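You operate a simulated robot arm through the tools that you are given. There is no shell and no other tool. Be economical: measure what you need, move in short steps, check, and stop when the job is done.

You are at the controls of a simulated robot arm. One attempt, no reset.

JOB
Put things in order on the top of the long steel bench. At the end: the black collet stands on top of the grey gauge; the green block from the top of the long steel bench stands where the blue gauge stood; the blue gauge stands where the yellow nozzle stood; the yellow nozzle stands on top of the white filter; the orange collet stands where the green block stood; whatever was shut is shut again. Leave all else as you found it, and nothing knocked over.

The check looks at the end state, three seconds after you hand in, the way a careful person would. Anything else that was tipped, shoved, dropped, spilled or broken makes it a failure.

ROBOT AND FRAMES
A 7-joint arm with a two-finger parallel gripper, fixed in place. Base frame: the origin is at the foot of the arm, x ahead of it, y to its left, z up; the work surface is at about z = 0. Readings come in mm, degrees, newtons and seconds.
With the tool pointing down near the work surface it reaches from about 220 to 580 mm from the base axis. Its first joint turns from -66.0 to 66.0 degrees. Payload 2.5 kg.
Tool frame: the origin (TCP) lies between the finger pads and is the grasp point; the fingertips stand 23 mm ahead of it; z points along the fingers, y is the line along which they close. The gripper opens to 94 mm. The fingers are 38 mm wide and 10 mm thick; the gripper's body (54 by 96 mm) begins 39 mm behind the TCP.
Orientation is that of the tool frame in the base frame, as a unit quaternion [w, x, y, z]. With the fingers straight down and closing along the base's y, the tool's x points along the base's -x, its y along +y and its z along -z.

CONTROLS
- The arm moves only by the tool nudge_tool. Its argument "plan" is a list of rows, each an object (a shift or turn left out is 0, a gripper value left out holds the last) with "rot": the turn, a rotation vector about the base's x, y, z in units of 6 degrees (1.0 is 6 degrees), a list of three; "slide": the shift along the base's x, y, z in units of 20 mm (1.0 is 20 mm), a list of three; "jaw": the gripper command, from -1 (shut) to 1 (fully open), values between in proportion. In form: [{"rot": [wx, wy, wz], "slide": [tx, ty, tz], "jaw": jaw}, ...]. A call has 1 to 8 rows; each row shifts and turns the commanded pose from where the row before left it. A call with a number of a shift or a turn outside -1 to 1 is refused whole. Each row takes 0.2 s and may step no farther than 50 mm and 8.6 degrees from the row before; otherwise, or with a gripper value out of range, the whole call is refused. A pose out of reach is approached as far as the arm can. The call stops where the force on the tool passes 40 N (or 10 N more than at its start, if that is more) or the arm is blocked; 0.2 s more then pass. The fingers move at their own pace (about 108 mm/s each) and stop on an object; they squeeze with about 24 N. The grip force told is the motor's: it shows also when the fingers shut on nothing. Time passes only in rows, and 0.2 s behind the last, so rows that do not move let the fingers close. The reply holds the time, the measured pose of the TCP, the force on the tool along the base axes, the opening and the grip force, in the units named above and with some noise.
- Cameras (640 x 400 px; columns grow to the right, rows downward): "scene" is fixed at [105, -396.4, 558.8]; the picture's right is [0.92, -0.38, 0.00], its down [-0.18, -0.43, -0.89] and it looks along [0.34, 0.82, -0.46] (base axes); focal length 298 px, centre (320, 200). "wrist" rides on the gripper at [-39, 0, -44] in the tool frame; the picture's right is [0.00, -1.00, 0.00], its down [0.97, 0.00, -0.24] and it looks along [0.24, 0.00, 0.97] (tool axes); focal length 218 px, centre (320, 200).
- get_image(camera): a new picture of that camera. It takes no simulated time.
- measure_at(camera, pixels): for up to 12 pixels [column, row] of the newest picture of that camera ("zoom" is the newest enlarged one), the place [x, y, z] in the base frame of the surface seen there, good to about 2 mm. It takes no simulated time.
- zoom(camera, box): a new picture of the part [left, top, right, bottom] of that camera's present view, enlarged. It takes no simulated time.
- hand_in(): hands the job in; it is judged then, once.

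Go step by step. Measure first, check grasps and placings, and put right what went wrong. The budget is 80 turns and 38 pictures, counting those below and the enlarged ones. Unless the task says otherwise, let go and move clear before handing in, and close with one line.

The tools are called after ">>>" as a command line: name --argument value ..., lists and objects as JSON in quotes. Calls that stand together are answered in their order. nudge_tool: Moves the arm, as the interface text tells. Its arguments: {"type":"object","properties":{"plan":{"type":"array"}},"required":["plan"]} The other tools are called the same way: get_image (camera) takes a picture; measure_at (camera, pixels) gives the place of the surface under pixels of a picture; zoom (camera, box) takes an enlarged picture of a part of a camera's view; hand_in () hands the job in.

At the start:

```text
clock: 0.0
eef_pos: [326.4, -50.5, 367.2]
orientation: [0.0, 0.001, 1.0, 0.0]
ft_force: [-0.3, 0.5, -0.8]
grip_width: 93.8
grip_force: 0.0
```

scene: 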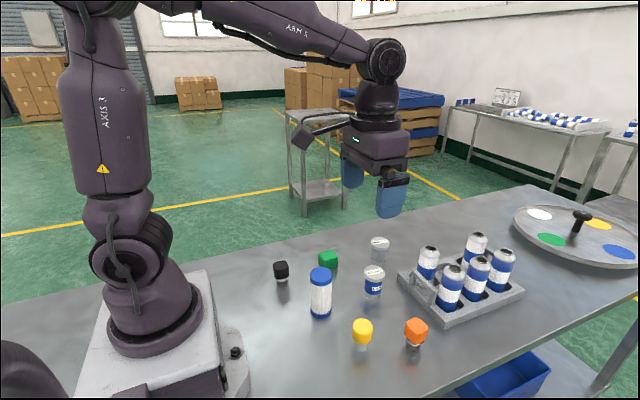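
wrist: 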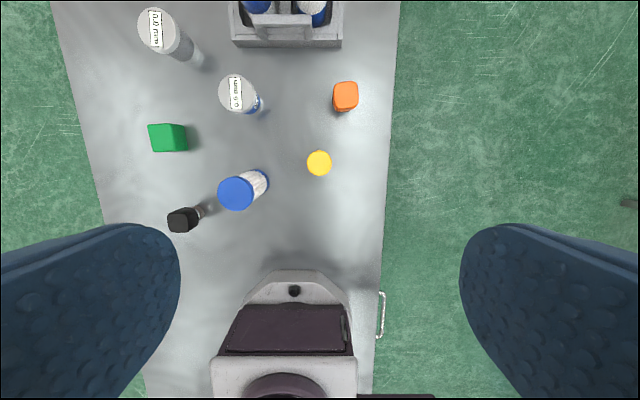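

The scene shows black collet (281,270), green block (328,259), blue gauge (320,292), two pale lidded things (380,250) and (374,280), yellow (363,332), orange (416,332). I'll zoom in to tell which are grey gauge and white filter.

>>> zoom --camera "scene" --box '[250, 220, 450, 360]'

>>> zoom --camera "wrist" --box '[100, 0, 400, 240]'

```text
2.86 times, centred on (350, 290) of scene
```

zoom: 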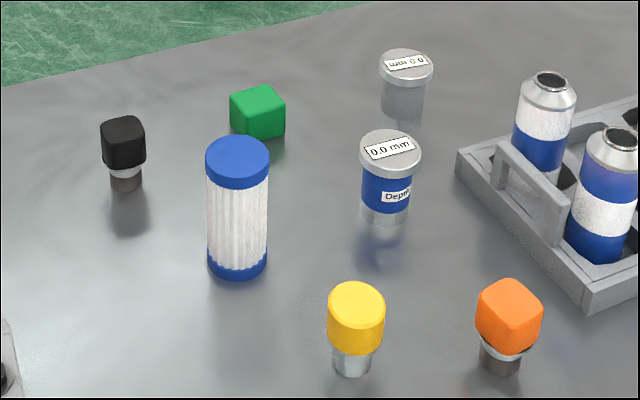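

```text
1.67 times, centred on (250, 120) of wrist
```

zoom: 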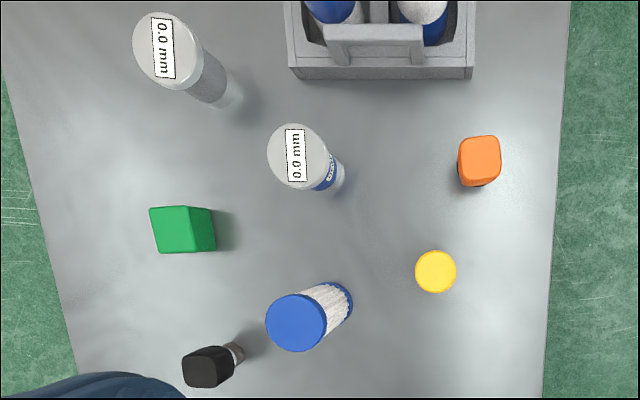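

The tall white ribbed cylinder is the filter; the blue-bodied dial is the blue gauge, and the grey one behind it is the grey gauge. Now I measure tops from both cameras.

>>> measure_at --camera "zoom" --pixels '[[163, 50], [296, 156], [176, 229], [206, 230], [297, 322], [205, 368], [435, 271], [480, 158], [340, 178], [235, 92], [260, 260], [345, 300]]'

>>> measure_at --camera "scene" --pixels '[[281, 266], [281, 279], [325, 254], [331, 263], [320, 274], [320, 305], [380, 242], [374, 272], [363, 325], [361, 347], [416, 326], [413, 346]]'

>>> zoom --camera "wrist" --box '[130, 60, 290, 240]'

```text
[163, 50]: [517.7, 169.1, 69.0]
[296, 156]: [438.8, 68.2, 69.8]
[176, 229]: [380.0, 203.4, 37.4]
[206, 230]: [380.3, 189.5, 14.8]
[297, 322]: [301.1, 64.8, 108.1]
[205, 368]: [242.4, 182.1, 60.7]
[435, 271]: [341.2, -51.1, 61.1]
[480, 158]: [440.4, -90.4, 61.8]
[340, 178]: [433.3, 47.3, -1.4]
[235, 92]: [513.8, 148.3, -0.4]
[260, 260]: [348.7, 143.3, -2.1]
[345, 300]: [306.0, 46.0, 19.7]
```

```text
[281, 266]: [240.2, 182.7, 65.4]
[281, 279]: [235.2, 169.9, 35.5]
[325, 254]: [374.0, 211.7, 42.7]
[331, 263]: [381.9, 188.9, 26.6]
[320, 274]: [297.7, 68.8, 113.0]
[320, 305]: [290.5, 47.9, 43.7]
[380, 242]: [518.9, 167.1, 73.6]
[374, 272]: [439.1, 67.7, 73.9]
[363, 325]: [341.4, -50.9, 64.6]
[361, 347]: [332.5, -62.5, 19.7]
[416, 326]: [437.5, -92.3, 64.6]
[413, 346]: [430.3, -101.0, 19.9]
```

```text
2.22 times, centred on (210, 150) of wrist
```

zoom: 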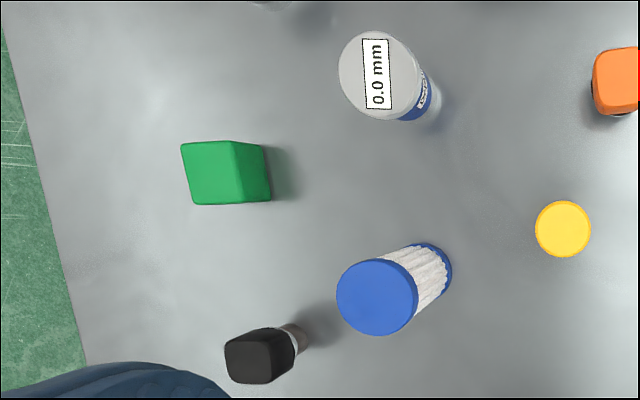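

Heights: gauges about 70, filter about 108, nozzle and collets about 62, block about 38. I start with the black collet near (241,182), moving above it.

>>> nudge_tool --plan '[{"slide": [-0.5, 1, -1], "jaw": 1}, {"slide": [-0.5, 1, -1]}, {"slide": [-0.5, 1, -1]}, {"slide": [-0.5, 1, -1]}, {"slide": [-0.5, 1, -1]}, {"slide": [-0.5, 1, -1]}, {"slide": [-0.5, 1, -1]}, {"slide": [-0.5, 1, -1]}]'

>>> nudge_tool --plan '[{"slide": [-0.1, 0.9, 0]}, {"slide": [-0.1, 0.9, 0]}, {"slide": [0, 0.9, 0]}, {"slide": [0, 0.9, 0]}, {}]'

>>> get_image --camera "wrist"

```text
clock: 1.8
eef_pos: [246.8, 109.7, 206.4]
orientation: [0.001, 0.001, 1.0, -0.001]
ft_force: [-0.5, -0.5, 0.4]
grip_width: 94.1
grip_force: 0.1
```

```text
clock: 3.0
eef_pos: [243.3, 182.2, 206.9]
orientation: [0.001, 0.0, 1.0, 0.0]
ft_force: [-0.2, 0.3, 0.6]
grip_width: 94.0
grip_force: 0.0
```

```text
32 pictures are left
```

wrist: 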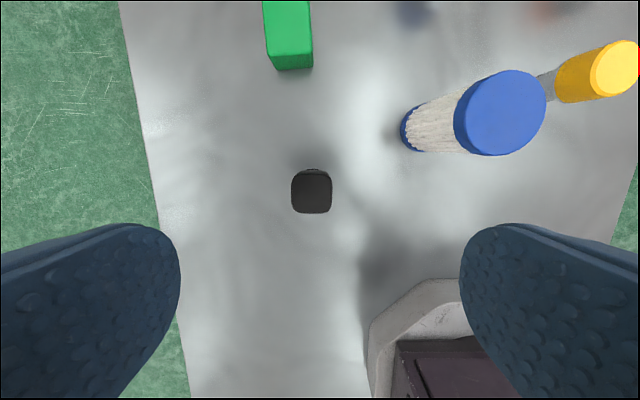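

The collet head is at (312,193), square and aligned; the arm's foot is at lower right (420,300). I measure these.

>>> measure_at --camera "wrist" --pixels '[[312, 193], [294, 193], [330, 193], [312, 177], [312, 211], [430, 290], [375, 340], [501, 110], [312, 172]]'

```text
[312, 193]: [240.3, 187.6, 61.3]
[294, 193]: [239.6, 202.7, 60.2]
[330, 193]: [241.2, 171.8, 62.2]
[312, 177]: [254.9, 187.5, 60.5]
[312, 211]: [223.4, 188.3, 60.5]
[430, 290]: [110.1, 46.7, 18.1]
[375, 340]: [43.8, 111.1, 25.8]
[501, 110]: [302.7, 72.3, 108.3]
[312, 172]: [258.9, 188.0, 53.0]
```

Collet head is centred at about (240,187.5), 31 mm square. I descend to grip the head at z≈48.

>>> nudge_tool --plan '[{"slide": [-0.17, 0.28, -1]}, {"slide": [0, 0, -1]}, {"slide": [0, 0, -1]}, {"slide": [0, 0, -1]}, {"slide": [0, 0, -1]}, {"slide": [0, 0, -1]}, {"slide": [0, 0, -1]}, {"slide": [0, 0, -0.9]}]'

>>> nudge_tool --plan '[{"jaw": -1}, {}, {}, {}]'

```text
clock: 4.8
eef_pos: [240.1, 185.5, 49.0]
orientation: [0.0, 0.001, 1.0, -0.001]
ft_force: [0.0, 0.6, -0.6]
grip_width: 94.0
grip_force: 0.0
```

```text
clock: 5.8
eef_pos: [239.9, 186.1, 49.9]
orientation: [0.0, 0.001, 1.0, 0.0]
ft_force: [0.9, 0.1, -0.2]
grip_width: 38.1
grip_force: 23.7
```

Gripped at 38 mm with 23.7 N. Lift and look.

>>> nudge_tool --plan '[{"slide": [0, 0, 0.5]}, {"slide": [0, 0, 1]}, {"slide": [0, 0, 1]}, {"slide": [0, 0, 1]}, {"slide": [0, 0, 1]}, {"slide": [0, 0, 1]}, {"slide": [0, 0, 1]}, {"slide": [0, 0, 1]}]'

>>> get_image --camera "wrist"

```text
clock: 7.6
eef_pos: [240.9, 187.3, 199.6]
orientation: [0.001, 0.001, 1.0, 0.0]
ft_force: [1.0, -0.7, -1.5]
grip_width: 38.3
grip_force: 24.3
```

```text
31 pictures are left
```

wrist: 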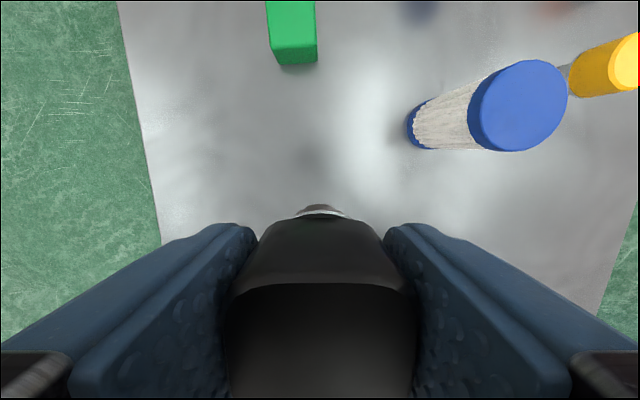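

Held upright. I move to x≈440 so the grey gauge shows ahead of the held collet.

>>> nudge_tool --plan '[{"slide": [1, -0.12, 0]}, {"slide": [1, -0.12, 0]}, {"slide": [1, -0.12, 0]}, {"slide": [1, -0.12, 0]}, {"slide": [1, -0.12, 0]}, {"slide": [1, -0.12, 0]}, {"slide": [1, -0.12, 0]}, {"slide": [1, -0.12, 0]}]'

>>> nudge_tool --plan '[{"slide": [1, 0, 0]}, {"slide": [1, 0, 0]}, {}]'

>>> get_image --camera "wrist"

```text
clock: 9.4
eef_pos: [399.9, 165.4, 200.9]
orientation: [0.0, 0.001, 1.0, 0.0]
ft_force: [0.1, 0.2, -1.8]
grip_width: 38.5
grip_force: 24.0
```

```text
clock: 10.2
eef_pos: [440.9, 167.5, 198.9]
orientation: [0.001, 0.001, 1.0, -0.001]
ft_force: [0.8, 0.3, -1.7]
grip_width: 38.5
grip_force: 24.0
```

```text
30 pictures are left
```

wrist: 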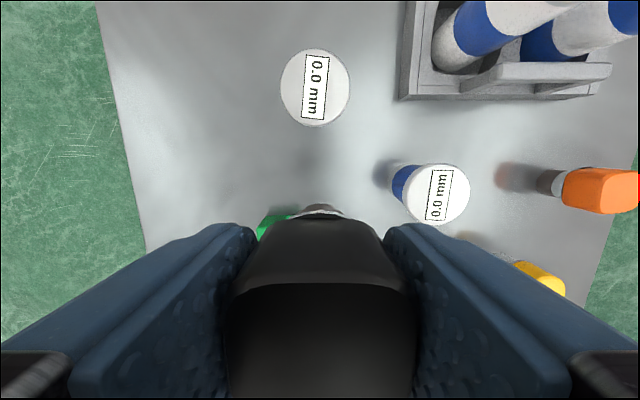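

>>> measure_at --camera "wrist" --pixels '[[283, 87], [347, 87], [315, 51], [315, 124], [315, 87], [437, 195], [407, 195], [468, 195], [437, 165], [437, 223]]'

```text
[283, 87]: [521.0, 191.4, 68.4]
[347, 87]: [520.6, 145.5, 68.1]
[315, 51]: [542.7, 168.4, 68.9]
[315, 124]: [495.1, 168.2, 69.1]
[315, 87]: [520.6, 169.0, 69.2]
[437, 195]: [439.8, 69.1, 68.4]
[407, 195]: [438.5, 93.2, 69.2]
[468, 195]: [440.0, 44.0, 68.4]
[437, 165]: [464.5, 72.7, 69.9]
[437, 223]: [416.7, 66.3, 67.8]
```

Grey gauge lid centre is (519,168.4), top 69. I move above it and lower to TCP z≈122.

>>> nudge_tool --plan '[{"slide": [1, 0, 0]}, {"slide": [1, 0.05, 0]}, {"slide": [1, 0, 0]}, {"slide": [0.92, 0, 0]}, {}, {"slide": [0, 0, -1]}, {"slide": [0, 0, -1]}, {"slide": [0, 0, -1]}]'

>>> nudge_tool --plan '[{"slide": [0, 0, -0.5]}, {"slide": [0, 0, -0.25]}, {}]'

>>> zoom --camera "scene" --box '[320, 170, 440, 290]'

```text
clock: 12.0
eef_pos: [518.3, 167.6, 137.9]
orientation: [0.001, 0.001, 1.0, 0.0]
ft_force: [-0.6, -0.2, -1.5]
grip_width: 38.3
grip_force: 23.9
```

```text
clock: 12.8
eef_pos: [518.4, 167.3, 123.3]
orientation: [0.001, 0.001, 1.0, 0.0]
ft_force: [0.2, -0.2, -2.0]
grip_width: 38.4
grip_force: 23.9
```

```text
3.33 times, centred on (380, 230) of scene
```

zoom: 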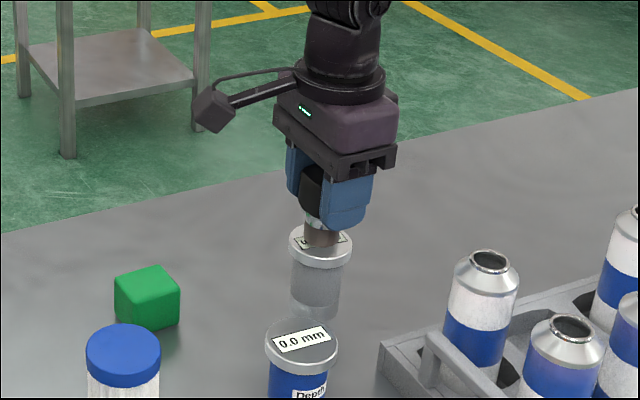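

The collet hovers a few mm over the lid's middle. I lower in tiny steps until contact shows.

>>> nudge_tool --plan '[{"slide": [0.02, 0.03, -0.1]}, {"slide": [0, 0, -0.05]}, {}]'

```text
clock: 13.6
eef_pos: [518.1, 168.7, 119.3]
orientation: [0.0, 0.001, 1.0, -0.001]
ft_force: [0.1, 0.6, -1.1]
grip_width: 38.6
grip_force: 23.7
```

>>> nudge_tool --plan '[{"slide": [0, 0, -0.05]}, {"slide": [0, 0, -0.05]}, {}]'

```text
clock: 14.4
eef_pos: [518.9, 169.6, 119.2]
orientation: [0.001, 0.001, 1.0, -0.001]
ft_force: [-0.9, -0.8, 4.5]
grip_width: 38.4
grip_force: 23.5
```

Contact shows (+4.5 N). I open partway to 60 mm and rise straight up.

>>> nudge_tool --plan '[{"jaw": 0.28}, {}, {"slide": [0, 0, 0.3]}, {"slide": [0, 0, 1]}, {"slide": [0, 0, 1]}, {"slide": [0, 0, 1]}, {"slide": [0, 0, 1]}]'

>>> zoom --camera "scene" --box '[320, 170, 440, 290]'

```text
clock: 16.0
eef_pos: [516.8, 167.6, 204.9]
orientation: [0.001, 0.001, 1.0, -0.001]
ft_force: [0.1, -0.4, 0.6]
grip_width: 60.1
grip_force: 0.1
```

```text
3.33 times, centred on (380, 230) of scene
```

zoom: 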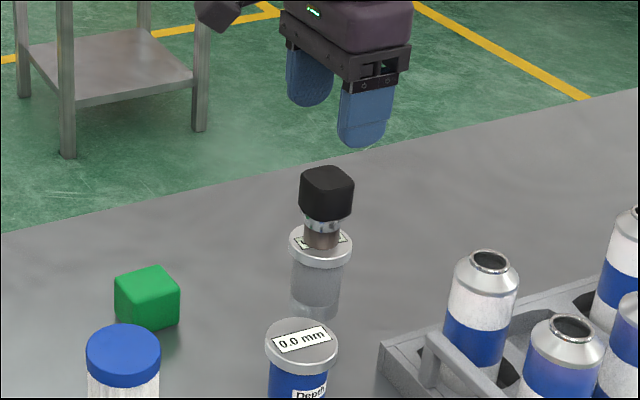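

The black collet stands upright on the grey gauge. Next the yellow nozzle at about (341,-51).

>>> nudge_tool --plan '[{"slide": [-0.8, -1, 0], "jaw": 1}, {"slide": [-0.8, -1, 0]}, {"slide": [-0.8, -1, 0]}, {"slide": [-0.8, -1, 0]}, {"slide": [-0.8, -1, 0]}, {"slide": [-0.8, -1, 0]}, {"slide": [-0.8, -1, 0]}, {"slide": [-0.8, -1, 0]}]'

>>> nudge_tool --plan '[{"slide": [-0.8, -1, 0]}, {"slide": [-0.8, -1, 0]}, {"slide": [-0.8, -0.95, 0]}, {}]'

>>> get_image --camera "wrist"

```text
clock: 17.8
eef_pos: [389.8, 9.4, 207.5]
orientation: [0.001, 0.0, 1.0, 0.0]
ft_force: [0.6, -0.7, -0.4]
grip_width: 94.1
grip_force: 0.1
```

```text
clock: 18.8
eef_pos: [341.6, -49.3, 206.4]
orientation: [0.0, 0.001, 1.0, 0.0]
ft_force: [0.3, 0.1, 0.0]
grip_width: 94.1
grip_force: 0.0
```

```text
27 pictures are left
```

wrist: 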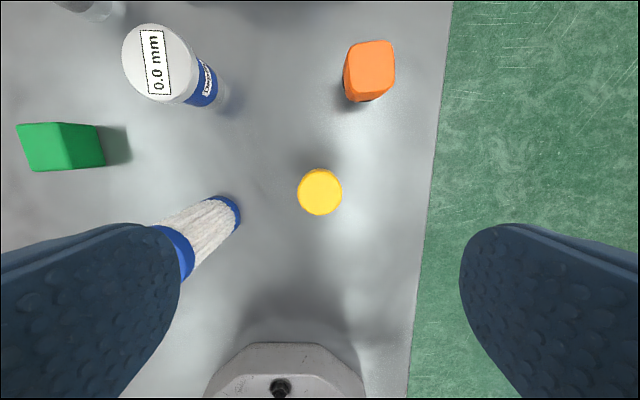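

>>> measure_at --camera "wrist" --pixels '[[320, 192], [300, 192], [340, 192], [320, 172], [320, 213], [370, 66]]'

```text
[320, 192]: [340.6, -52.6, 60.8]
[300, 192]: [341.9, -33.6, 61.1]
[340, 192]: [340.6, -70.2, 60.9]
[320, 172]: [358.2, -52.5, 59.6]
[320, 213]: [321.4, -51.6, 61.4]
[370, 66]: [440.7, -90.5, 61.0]
```

Nozzle centre ≈(340,-51.5), 36 mm across, top 61. Descend and grip.

>>> nudge_tool --plan '[{"slide": [-0.05, -0.08, -1]}, {"slide": [0, 0, -1]}, {"slide": [0, 0, -1]}, {"slide": [0, 0, -1]}, {"slide": [0, 0, -1]}, {"slide": [0, 0, -1]}, {"slide": [0, 0, -1]}, {"slide": [0, 0, -0.85]}]'

>>> nudge_tool --plan '[{"jaw": -1}, {}, {}, {}]'

```text
clock: 20.6
eef_pos: [340.9, -52.2, 49.1]
orientation: [0.001, 0.0, 1.0, 0.0]
ft_force: [0.5, 0.6, -0.1]
grip_width: 94.1
grip_force: 0.1
```

```text
clock: 21.6
eef_pos: [341.9, -51.9, 50.2]
orientation: [0.001, 0.002, 1.0, -0.001]
ft_force: [-0.1, -0.2, -1.5]
grip_width: 39.1
grip_force: 23.7
```

Gripped (39 mm). Lift, then move to about (250,20) so the filter top shows.

>>> nudge_tool --plan '[{"slide": [0, 0, 0.5]}, {"slide": [0, 0, 1]}, {"slide": [0, 0, 1]}, {"slide": [0, 0, 1]}, {"slide": [0, 0, 1]}, {"slide": [0, 0, 1]}, {"slide": [0, 0, 1]}, {"slide": [0, 0, 1]}]'

>>> nudge_tool --plan '[{"slide": [-1, 0.8, 0.3]}, {"slide": [-1, 0.8, 0.3]}, {"slide": [-1, 0.8, 0]}, {"slide": [-1, 0.8, 0]}, {"slide": [-0.5, 0.4, 0]}, {}]'

>>> get_image --camera "wrist"

```text
clock: 23.4
eef_pos: [343.7, -50.5, 198.5]
orientation: [0.001, 0.0, 1.0, 0.0]
ft_force: [-0.8, 0.4, -2.5]
grip_width: 39.1
grip_force: 23.9
```

```text
clock: 24.8
eef_pos: [252.0, 20.6, 209.0]
orientation: [0.002, -0.001, 1.0, 0.001]
ft_force: [-0.3, -0.3, -1.4]
grip_width: 39.0
grip_force: 23.8
```

```text
26 pictures are left
```

wrist: 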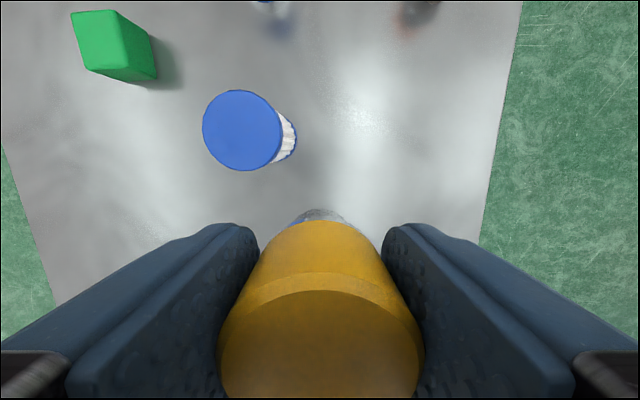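

>>> measure_at --camera "wrist" --pixels '[[205, 130], [280, 130], [243, 93], [243, 167], [243, 130]]'

```text
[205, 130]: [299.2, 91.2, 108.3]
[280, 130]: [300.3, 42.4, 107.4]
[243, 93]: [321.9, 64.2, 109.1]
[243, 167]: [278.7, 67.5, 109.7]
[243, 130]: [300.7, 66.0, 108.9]
```

Filter top centre ≈(300,66.5), z 108.5. Move above and lower to z≈163.

>>> nudge_tool --plan '[{"slide": [0.8, 0.77, 0]}, {"slide": [0.8, 0.77, 0]}, {"slide": [0.83, 0.77, 0]}, {}, {"slide": [0, 0, -0.9]}, {"slide": [0, 0, -0.9]}, {"slide": [0, 0, -0.4]}, {}]'

>>> zoom --camera "scene" --box '[260, 200, 380, 320]'

```text
clock: 26.6
eef_pos: [300.6, 66.5, 165.8]
orientation: [0.001, 0.001, 1.0, 0.001]
ft_force: [-0.1, -0.6, -1.5]
grip_width: 39.3
grip_force: 23.8
```

```text
3.33 times, centred on (320, 260) of scene
```

zoom: 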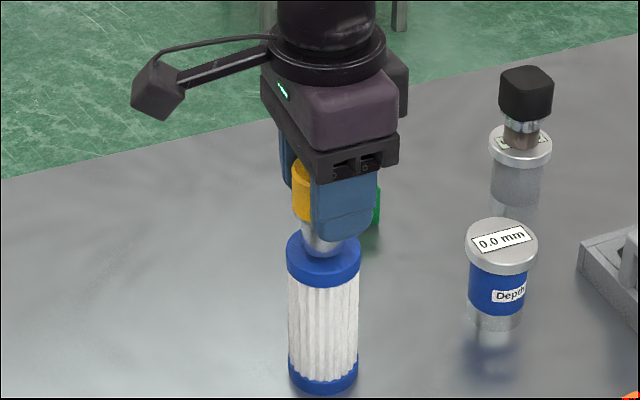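

The nozzle hangs over the cap centre. Lower slowly to contact.

>>> nudge_tool --plan '[{"slide": [0, 0, -0.15]}, {"slide": [0, 0, -0.1]}, {}]'

>>> nudge_tool --plan '[{"slide": [0, 0, -0.05]}, {"slide": [0, 0, -0.05]}, {}]'

```text
clock: 27.4
eef_pos: [300.4, 67.8, 160.7]
orientation: [0.001, -0.001, 1.0, 0.0]
ft_force: [-0.3, -0.7, -1.2]
grip_width: 39.0
grip_force: 23.7
```

```text
clock: 28.2
eef_pos: [301.1, 66.5, 159.9]
orientation: [0.001, -0.001, 1.0, 0.0]
ft_force: [-0.3, 0.2, -2.0]
grip_width: 39.0
grip_force: 24.4
```

>>> nudge_tool --plan '[{"slide": [0, 0, -0.05]}, {"slide": [0, 0, -0.05]}, {}]'

```text
clock: 29.0
eef_pos: [301.5, 67.2, 158.1]
orientation: [0.002, 0.001, 1.0, 0.0]
ft_force: [-0.8, -0.3, 18.6]
grip_width: 39.2
grip_force: 24.2
```

Contact (18.6 N). I ease up 0.6 mm, release and rise.

>>> nudge_tool --plan '[{"slide": [0, 0, 0.04]}, {"jaw": 0.28}, {}, {"slide": [0, 0, 0.3]}, {"slide": [0, 0, 1]}, {"slide": [0, 0, 1]}, {"slide": [0, 0, 1]}, {"slide": [0, 0, 1]}]'

>>> zoom --camera "scene" --box '[260, 200, 460, 360]'

```text
clock: 30.8
eef_pos: [300.0, 65.9, 244.2]
orientation: [0.0, 0.002, 1.0, 0.0]
ft_force: [-0.4, 0.2, -0.1]
grip_width: 60.3
grip_force: 0.0
```

```text
2.50 times, centred on (360, 280) of scene
```

zoom: 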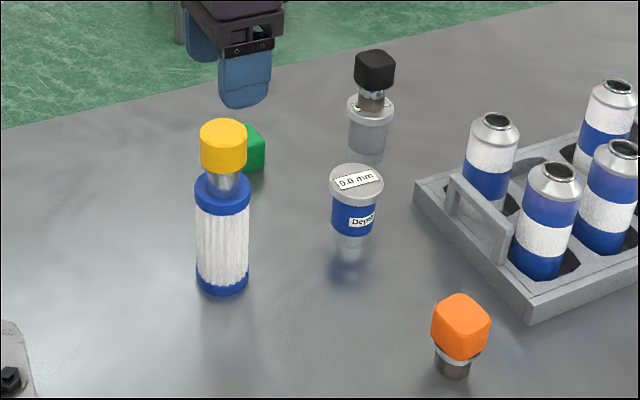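

The nozzle stands upright on the filter. Next I hover over the blue gauge at about (439.5,69).

>>> nudge_tool --plan '[{"slide": [0.9, 0.02, 0], "jaw": 1}, {"slide": [0.9, 0.02, 0]}, {"slide": [0.9, 0.02, 0]}, {"slide": [0.9, 0.02, 0]}, {"slide": [0.85, 0.02, 0]}, {"slide": [0.85, 0, -0.5]}, {"slide": [0.85, 0, -1]}, {"slide": [0.82, 0, -0.8]}]'

>>> get_image --camera "wrist"

```text
clock: 32.6
eef_pos: [440.7, 67.6, 196.5]
orientation: [0.001, 0.001, 1.0, 0.0]
ft_force: [0.4, 0.3, -0.1]
grip_width: 93.7
grip_force: 0.1
```

```text
23 pictures are left
```

wrist: 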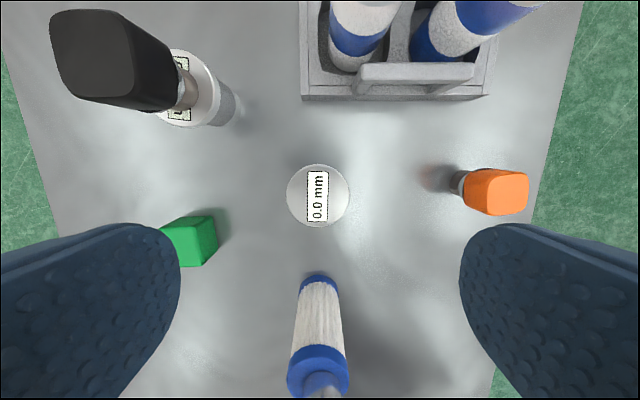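

>>> measure_at --camera "wrist" --pixels '[[318, 195], [288, 195], [348, 195], [318, 166], [318, 225], [340, 98], [420, 80], [190, 232], [216, 245]]'

```text
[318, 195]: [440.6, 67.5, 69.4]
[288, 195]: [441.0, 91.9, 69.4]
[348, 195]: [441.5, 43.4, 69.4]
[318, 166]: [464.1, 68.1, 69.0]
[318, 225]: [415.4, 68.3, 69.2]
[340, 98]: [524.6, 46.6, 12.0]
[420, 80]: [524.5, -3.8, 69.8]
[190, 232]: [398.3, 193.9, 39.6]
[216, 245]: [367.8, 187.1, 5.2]
```

Gauge centre ≈(440,68), dia 48, top 69; rack begins at x≈520 so it's clear. Descend to z≈60 and grip the lid.

>>> nudge_tool --plan '[{"slide": [0, 0, -1]}, {"slide": [0, 0, -1]}, {"slide": [0, 0, -1]}, {"slide": [0, 0, -1]}, {"slide": [0, 0, -1]}, {"slide": [0, 0, -1]}, {"slide": [0, 0, -0.85]}]'

>>> nudge_tool --plan '[{"jaw": -1}, {}, {}, {}]'

```text
clock: 34.2
eef_pos: [439.0, 68.1, 60.3]
orientation: [0.0, 0.001, 1.0, 0.0]
ft_force: [0.3, 0.9, 0.2]
grip_width: 94.1
grip_force: 0.1
```

```text
clock: 35.2
eef_pos: [438.9, 68.2, 60.8]
orientation: [0.001, 0.001, 1.0, -0.001]
ft_force: [-0.4, 0.3, 0.5]
grip_width: 51.3
grip_force: 24.3
```

Gripped at 51 mm. Lift 70 mm and carry to the nozzle's old place (340.5,-51.5).

>>> nudge_tool --plan '[{"slide": [0, 0, 0.5]}, {"slide": [0, 0, 1]}, {"slide": [0, 0, 1]}, {"slide": [0, 0, 1]}, {}]'

>>> nudge_tool --plan '[{"slide": [-0.82, -1, 0]}, {"slide": [-0.82, -1, 0]}, {"slide": [-0.82, -1, 0]}, {"slide": [-0.82, -1, 0]}, {"slide": [-0.82, -1, 0]}, {"slide": [-0.82, -0.98, 0]}, {}]'

```text
clock: 36.4
eef_pos: [440.4, 67.8, 131.1]
orientation: [0.0, 0.001, 1.0, 0.001]
ft_force: [0.5, -0.3, -2.5]
grip_width: 51.2
grip_force: 24.1
```

```text
clock: 38.0
eef_pos: [340.1, -49.7, 132.1]
orientation: [0.0, 0.0, 1.0, 0.0]
ft_force: [0.2, -0.1, -2.1]
grip_width: 51.4
grip_force: 24.3
```

At (340,-50.5) within noise. Lower.

>>> nudge_tool --plan '[{"slide": [0, 0, -1]}, {"slide": [0, 0, -1]}, {"slide": [0, 0, -1]}, {"slide": [0, 0, -0.3]}, {}]'

>>> nudge_tool --plan '[{"slide": [0, 0, -0.07]}, {"slide": [0, 0, -0.07]}, {}]'

```text
clock: 39.2
eef_pos: [340.0, -51.0, 67.3]
orientation: [0.001, 0.001, 1.0, 0.0]
ft_force: [-0.2, -1.0, -1.8]
grip_width: 51.3
grip_force: 24.1
```

```text
clock: 40.0
eef_pos: [341.4, -51.0, 63.0]
orientation: [0.001, 0.0, 1.0, 0.0]
ft_force: [-0.4, 0.3, -1.6]
grip_width: 51.2
grip_force: 23.7
```

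>>> nudge_tool --plan '[{"slide": [0, 0, -0.07]}, {"slide": [0, 0, -0.04]}, {}]'

>>> nudge_tool --plan '[{"slide": [0, 0, -0.04]}, {}]'

```text
clock: 40.8
eef_pos: [342.6, -49.7, 60.3]
orientation: [0.001, 0.001, 1.0, 0.001]
ft_force: [-3.6, -0.3, 8.0]
grip_width: 51.1
grip_force: 24.2
```

```text
clock: 41.4
eef_pos: [341.7, -49.6, 60.7]
orientation: [0.002, 0.0, 1.0, 0.0]
ft_force: [-2.3, 3.4, 17.2]
grip_width: 51.3
grip_force: 24.3
```

On the bench (17 N). Ease, release, rise.

>>> nudge_tool --plan '[{"slide": [0, 0, 0.03]}, {"jaw": 0.6}, {}, {"slide": [0, 0, 0.3]}, {"slide": [0, 0, 1]}, {"slide": [0, 0, 1]}, {"slide": [0, 0, 1]}, {"slide": [0, 0, 1]}]'

>>> nudge_tool --plan '[{"slide": [0, 0, 1]}, {"slide": [0, 0, 1]}, {"slide": [0, 0, 1]}, {}]'

>>> get_image --camera "wrist"

```text
clock: 43.2
eef_pos: [342.5, -51.4, 145.6]
orientation: [0.0, 0.0, 1.0, 0.0]
ft_force: [0.2, -0.8, 0.0]
grip_width: 75.1
grip_force: 0.0
```

```text
clock: 44.2
eef_pos: [341.4, -52.4, 205.6]
orientation: [0.001, 0.0, 1.0, -0.001]
ft_force: [-0.8, 0.4, 0.4]
grip_width: 75.3
grip_force: 0.0
```

```text
22 pictures are left
```

wrist: 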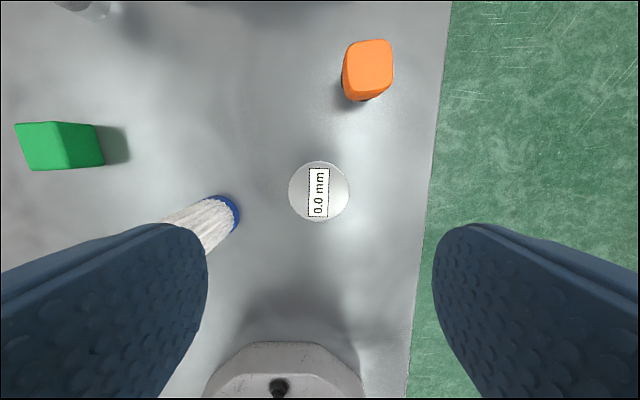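

>>> measure_at --camera "wrist" --pixels '[[289, 191], [349, 191], [319, 162], [319, 220], [319, 191]]'

```text
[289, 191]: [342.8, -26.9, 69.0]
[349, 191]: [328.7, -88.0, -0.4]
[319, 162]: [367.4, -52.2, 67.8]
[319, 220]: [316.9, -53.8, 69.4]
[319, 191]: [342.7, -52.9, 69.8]
```

Blue gauge at ≈(342,-52), matching the nozzle's place. Next hover over the green block near (380,203).

>>> nudge_tool --plan '[{"slide": [0.3, 1, 0.2], "jaw": 1}, {"slide": [0.3, 1, 0.2]}, {"slide": [0.3, 1, 0]}, {"slide": [0.3, 1, 0]}, {"slide": [0.3, 1, 0]}, {"slide": [0.2, 1, 0]}, {"slide": [0.2, 1, 0]}, {"slide": [0, 1, 0]}]'

>>> nudge_tool --plan '[{"slide": [0, 1, -0.5]}, {"slide": [0, 1, -0.5]}, {"slide": [0, 1, 0]}, {"slide": [0, 1, 0]}, {"slide": [0, 0.75, 0]}, {}]'

>>> get_image --camera "wrist"

```text
clock: 46.0
eef_pos: [377.2, 111.1, 212.8]
orientation: [0.001, 0.001, 1.0, 0.001]
ft_force: [0.9, -0.3, -0.1]
grip_width: 94.3
grip_force: 0.1
```

```text
clock: 47.4
eef_pos: [379.1, 206.0, 192.6]
orientation: [0.001, 0.002, 1.0, 0.001]
ft_force: [-0.3, 0.1, -0.1]
grip_width: 94.0
grip_force: 0.1
```

```text
21 pictures are left
```

wrist: 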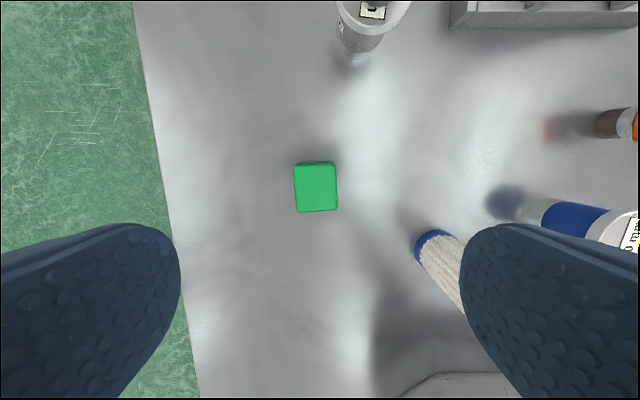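

>>> measure_at --camera "wrist" --pixels '[[295, 188], [336, 188], [316, 166], [316, 210], [316, 188], [317, 162], [297, 210], [334, 208]]'

```text
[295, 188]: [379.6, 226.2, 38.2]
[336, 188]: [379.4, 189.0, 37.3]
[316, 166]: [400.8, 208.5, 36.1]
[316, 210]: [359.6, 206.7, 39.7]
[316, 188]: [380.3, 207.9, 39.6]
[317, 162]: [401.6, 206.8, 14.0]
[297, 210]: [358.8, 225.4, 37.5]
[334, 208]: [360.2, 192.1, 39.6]
```

Block centre ≈(380,207.5), top 38.5. Descend in two calls to z≈27 and grip.

>>> nudge_tool --plan '[{"slide": [0.03, 0.07, -1]}, {"slide": [0, 0, -1]}, {"slide": [0, 0, -1]}, {"slide": [0, 0, -1]}, {"slide": [0, 0, -1]}, {"slide": [0, 0, -1]}, {"slide": [0, 0, -1]}, {"slide": [0, 0, -0.8]}]'

>>> nudge_tool --plan '[{"slide": [0, 0, -0.4]}, {}, {"jaw": -1}, {}, {}, {}]'

```text
clock: 49.2
eef_pos: [379.4, 205.9, 37.5]
orientation: [0.001, 0.0, 1.0, 0.0]
ft_force: [0.5, 0.2, -0.5]
grip_width: 93.9
grip_force: 0.0
```

```text
clock: 50.6
eef_pos: [379.5, 205.2, 30.2]
orientation: [0.001, 0.001, 1.0, 0.001]
ft_force: [-0.4, -0.4, 0.4]
grip_width: 39.2
grip_force: 23.8
```

Gripped at 39 mm. Lift 80 and carry to (440,68).

>>> nudge_tool --plan '[{"slide": [0, 0, 0.5]}, {"slide": [0, 0, 1]}, {"slide": [0, 0, 1]}, {"slide": [0, 0, 1]}, {}]'

>>> nudge_tool --plan '[{"slide": [0.43, -0.98, 0]}, {"slide": [0.43, -0.98, 0]}, {"slide": [0.43, -0.98, 0]}, {"slide": [0.43, -0.98, 0]}, {"slide": [0.43, -0.98, 0]}, {"slide": [0.43, -0.98, 0]}, {"slide": [0.43, -0.98, 0]}, {}]'

```text
clock: 51.8
eef_pos: [380.9, 205.3, 100.5]
orientation: [0.001, 0.0, 1.0, 0.0]
ft_force: [-0.7, -0.8, -0.9]
grip_width: 39.4
grip_force: 24.0
```

```text
clock: 53.6
eef_pos: [441.3, 68.3, 98.9]
orientation: [0.001, 0.0, 1.0, 0.0]
ft_force: [-0.3, -0.7, -0.6]
grip_width: 39.3
grip_force: 24.1
```

Over (440,68). Lower gently.

>>> nudge_tool --plan '[{"slide": [0, 0, -1]}, {"slide": [0, 0, -1]}, {"slide": [0, 0, -1]}, {"slide": [0, 0, -0.3]}, {}]'

>>> nudge_tool --plan '[{"slide": [0, 0, -0.1]}, {"slide": [0, 0, -0.06]}, {}]'

```text
clock: 54.8
eef_pos: [439.9, 68.8, 33.6]
orientation: [0.001, 0.0, 1.0, -0.001]
ft_force: [0.7, 0.1, -0.2]
grip_width: 39.6
grip_force: 24.5
```

```text
clock: 55.6
eef_pos: [440.0, 68.1, 30.0]
orientation: [0.001, 0.0, 1.0, 0.0]
ft_force: [-0.8, 0.4, -0.2]
grip_width: 39.1
grip_force: 23.9
```

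>>> nudge_tool --plan '[{"slide": [0, 0, -0.05]}, {"slide": [0, 0, -0.03]}, {}]'

```text
clock: 56.4
eef_pos: [440.1, 68.6, 29.4]
orientation: [0.0, 0.0, 1.0, -0.001]
ft_force: [-11.3, -1.4, 21.1]
grip_width: 39.4
grip_force: 24.2
```

Block touches the bench (21 N). Ease, release, rise.

>>> nudge_tool --plan '[{"slide": [0, 0, 0.03]}, {"jaw": 0.5}, {}, {"slide": [0, 0, 0.5]}, {"slide": [0, 0, 1]}, {"slide": [0, 0, 1]}, {"slide": [0, 0, 1]}, {"slide": [0, 0, 1]}]'

>>> nudge_tool --plan '[{"slide": [0, 0, 1]}, {"slide": [0, 0, 1]}, {"slide": [0, 0, 1]}, {"slide": [0, 0, 1]}, {}]'

>>> get_image --camera "wrist"

```text
clock: 58.2
eef_pos: [439.6, 67.3, 119.9]
orientation: [0.001, 0.001, 1.0, 0.0]
ft_force: [0.2, 0.2, -0.2]
grip_width: 70.7
grip_force: 0.0
```

```text
clock: 59.4
eef_pos: [439.3, 68.1, 199.6]
orientation: [0.002, 0.0, 1.0, 0.0]
ft_force: [-1.6, -0.2, -0.7]
grip_width: 70.5
grip_force: 0.1
```

```text
20 pictures are left
```

wrist: 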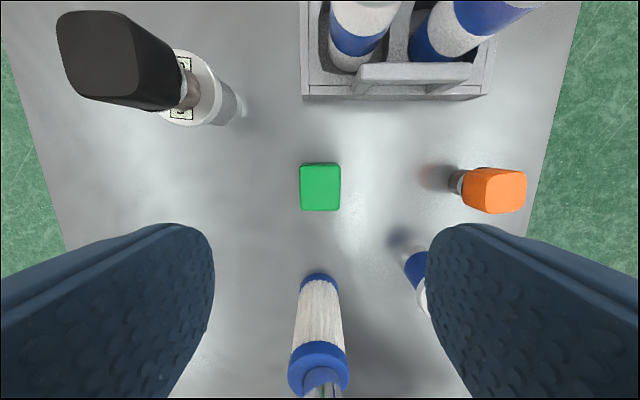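

Green block is centred at (320,187) px, right under the TCP. Now over to the orange collet near (439,-91).

>>> nudge_tool --plan '[{"slide": [0, -1, 0], "jaw": 1}, {"slide": [0, -1, 0]}, {"slide": [0, -1, 0]}, {"slide": [0, -1, 0]}, {"slide": [0, -1, 0]}, {"slide": [0, -1, 0]}, {"slide": [0, -1, 0]}, {"slide": [0, -0.95, 0]}]'

>>> get_image --camera "wrist"

```text
clock: 61.2
eef_pos: [441.0, -92.1, 200.1]
orientation: [0.001, 0.001, 1.0, -0.001]
ft_force: [-0.6, 0.5, 1.0]
grip_width: 94.1
grip_force: 0.0
```

```text
19 pictures are left
```

wrist: 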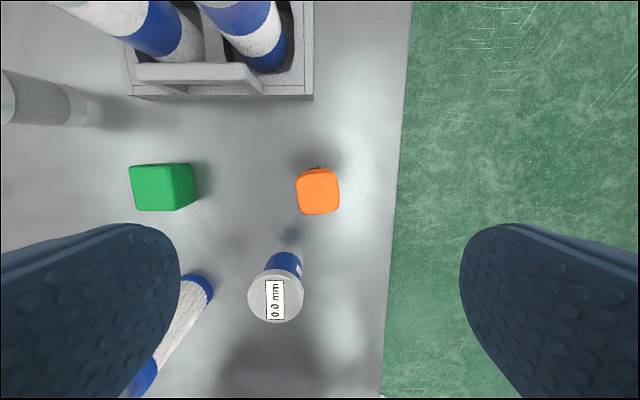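

>>> measure_at --camera "wrist" --pixels '[[298, 192], [338, 192], [318, 170], [318, 213], [318, 192], [280, 188]]'

```text
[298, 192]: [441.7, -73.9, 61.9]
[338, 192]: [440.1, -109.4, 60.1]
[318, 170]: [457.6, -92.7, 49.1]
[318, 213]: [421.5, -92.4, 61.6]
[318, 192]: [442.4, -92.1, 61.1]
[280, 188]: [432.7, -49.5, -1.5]
```

Orange collet centre ≈(440,-92), top 61. Descend to z≈49 and grip.

>>> nudge_tool --plan '[{"slide": [0, 0, -1]}, {"slide": [0, 0, -1]}, {"slide": [0, 0, -1]}, {"slide": [0, 0, -1]}, {"slide": [0, 0, -1]}, {"slide": [0, 0, -1]}, {"slide": [0, 0, -1]}, {"slide": [0, 0, -0.55]}]'

>>> nudge_tool --plan '[{"jaw": -1}, {}, {}, {}]'

>>> nudge_tool --plan '[{"slide": [0, 0, 0.5]}, {"slide": [0, 0, 1]}, {"slide": [0, 0, 1]}, {"slide": [0, 0, 1]}, {"slide": [0, 0, 1]}, {"slide": [0, 0, 1]}, {"slide": [0, 0, 0.5]}, {}]'

```text
clock: 63.0
eef_pos: [440.2, -90.1, 47.3]
orientation: [0.002, 0.0, 1.0, 0.0]
ft_force: [-0.7, -0.1, 0.4]
grip_width: 94.1
grip_force: 0.1
```

```text
clock: 64.0
eef_pos: [441.1, -90.1, 48.2]
orientation: [0.0, 0.002, 1.0, 0.0]
ft_force: [1.2, 0.3, 0.1]
grip_width: 38.4
grip_force: 23.8
```

```text
clock: 65.8
eef_pos: [440.1, -91.3, 169.8]
orientation: [0.002, 0.001, 1.0, 0.0]
ft_force: [-0.3, -0.2, -1.8]
grip_width: 38.3
grip_force: 24.0
```

Held and lifted. Carry to the block's old place (380,206.5) along a clear line.

>>> nudge_tool --plan '[{"slide": [-0.2, 0.992, 0]}, {"slide": [-0.2, 0.992, 0]}, {"slide": [-0.2, 0.992, 0]}, {"slide": [-0.2, 0.992, 0]}, {"slide": [-0.2, 0.992, 0]}, {"slide": [-0.2, 0.992, 0]}, {"slide": [-0.2, 0.992, 0]}, {"slide": [-0.2, 0.992, 0]}]'

>>> nudge_tool --plan '[{"slide": [-0.2, 0.992, 0]}, {"slide": [-0.2, 0.992, 0]}, {"slide": [-0.2, 0.992, 0]}, {"slide": [-0.2, 0.992, 0]}, {"slide": [-0.2, 0.992, 0]}, {"slide": [-0.2, 0.992, 0]}, {"slide": [-0.2, 0.992, 0]}, {}]'

>>> nudge_tool --plan '[{"slide": [0, 0, -1]}, {"slide": [0, 0, -1]}, {"slide": [0, 0, -1]}, {"slide": [0, 0, -1]}, {"slide": [0, 0, -1]}, {"slide": [0, 0, -0.8]}, {}]'

```text
clock: 67.6
eef_pos: [408.0, 68.6, 167.9]
orientation: [0.001, 0.001, 1.0, 0.0]
ft_force: [0.2, -0.2, -2.5]
grip_width: 38.7
grip_force: 23.9
```

```text
clock: 69.4
eef_pos: [380.0, 207.7, 168.2]
orientation: [0.002, 0.0, 1.0, 0.0]
ft_force: [0.9, 1.0, -1.3]
grip_width: 38.4
grip_force: 23.8
```

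```text
clock: 71.0
eef_pos: [380.1, 206.9, 52.0]
orientation: [0.001, 0.0, 1.0, 0.0]
ft_force: [0.2, -0.2, -1.6]
grip_width: 38.4
grip_force: 24.1
```

At (380,207), z 52; contact is expected near 48.

>>> nudge_tool --plan '[{"slide": [0, 0, -0.1]}, {"slide": [0, 0, -0.06]}, {}]'

>>> nudge_tool --plan '[{"slide": [0, 0, -0.05]}, {}]'

```text
clock: 71.8
eef_pos: [380.2, 208.1, 50.7]
orientation: [0.0, 0.0, 1.0, 0.0]
ft_force: [-0.3, 0.0, -1.3]
grip_width: 38.4
grip_force: 24.4
```

```text
clock: 72.4
eef_pos: [380.1, 207.3, 47.9]
orientation: [0.0, -0.001, 1.0, 0.0]
ft_force: [0.7, -0.6, -1.6]
grip_width: 38.3
grip_force: 23.7
```

>>> nudge_tool --plan '[{"slide": [0, 0, -0.05]}, {}]'

```text
clock: 73.0
eef_pos: [379.9, 206.9, 47.5]
orientation: [0.001, 0.0, 1.0, 0.0]
ft_force: [0.1, -0.5, -1.4]
grip_width: 38.6
grip_force: 24.1
```

>>> nudge_tool --plan '[{"slide": [0, 0, -0.04]}, {}]'

```text
clock: 73.6
eef_pos: [379.9, 206.7, 47.5]
orientation: [0.002, 0.0, 1.0, 0.0]
ft_force: [-4.6, -2.2, 14.3]
grip_width: 38.6
grip_force: 24.5
```

Contact (14 N). Ease, release and rise clear.

>>> nudge_tool --plan '[{"slide": [0, 0, 0.02]}, {"jaw": 0.3}, {}, {"slide": [0, 0, 0.4]}, {"slide": [0, 0, 1]}, {"slide": [0, 0, 1]}, {"slide": [0, 0, 1]}, {"slide": [0, 0, 1]}]'

>>> nudge_tool --plan '[{"slide": [0, 0, 1]}, {"slide": [0, 0, 1]}, {"slide": [0, 0, 1]}, {"slide": [0, 0, 1]}, {}]'

>>> get_image --camera "wrist"

>>> get_image --camera "scene"

```text
clock: 75.4
eef_pos: [380.9, 206.5, 135.5]
orientation: [0.001, 0.0, 1.0, 0.001]
ft_force: [-0.2, 0.3, -0.4]
grip_width: 61.1
grip_force: 0.1
```

```text
clock: 76.6
eef_pos: [381.4, 206.4, 214.9]
orientation: [0.002, 0.0, 1.0, -0.001]
ft_force: [-0.1, 0.6, -0.6]
grip_width: 61.1
grip_force: 0.1
```

```text
18 pictures are left
```

wrist: 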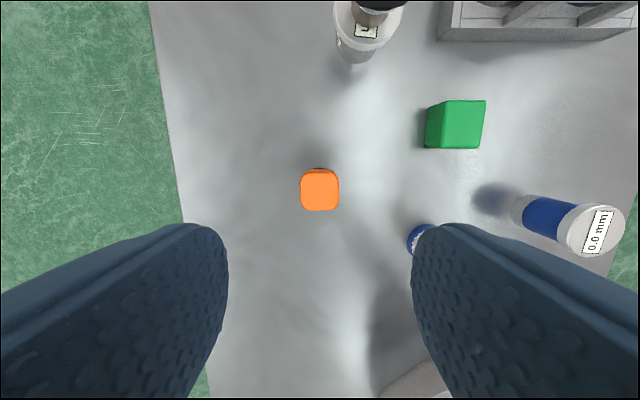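

```text
17 pictures are left
```

scene: 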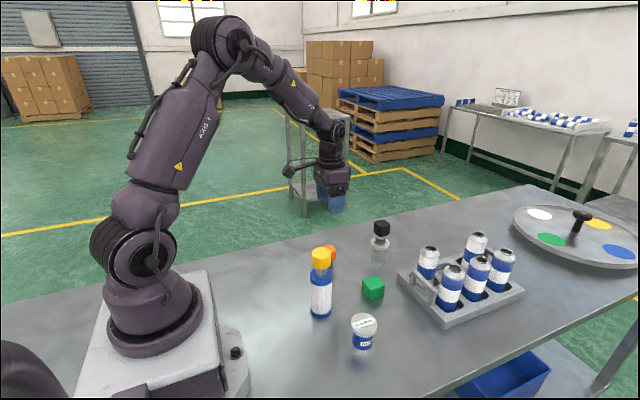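

Both pictures show everything standing: orange collet at the block's old place (320,190 in the wrist view), green block at (372,288), blue gauge at (363,332), and both stacks upright. The gripper is empty and clear, so I hand in.

>>> hand_in

```text
The job is handed in.
```

All five moves are done and handed in: both stacks stand upright, and the blue gauge, green block and orange collet are each within about 2 mm of their target spots; I saw nothing that had been shut, so there was nothing to close again.
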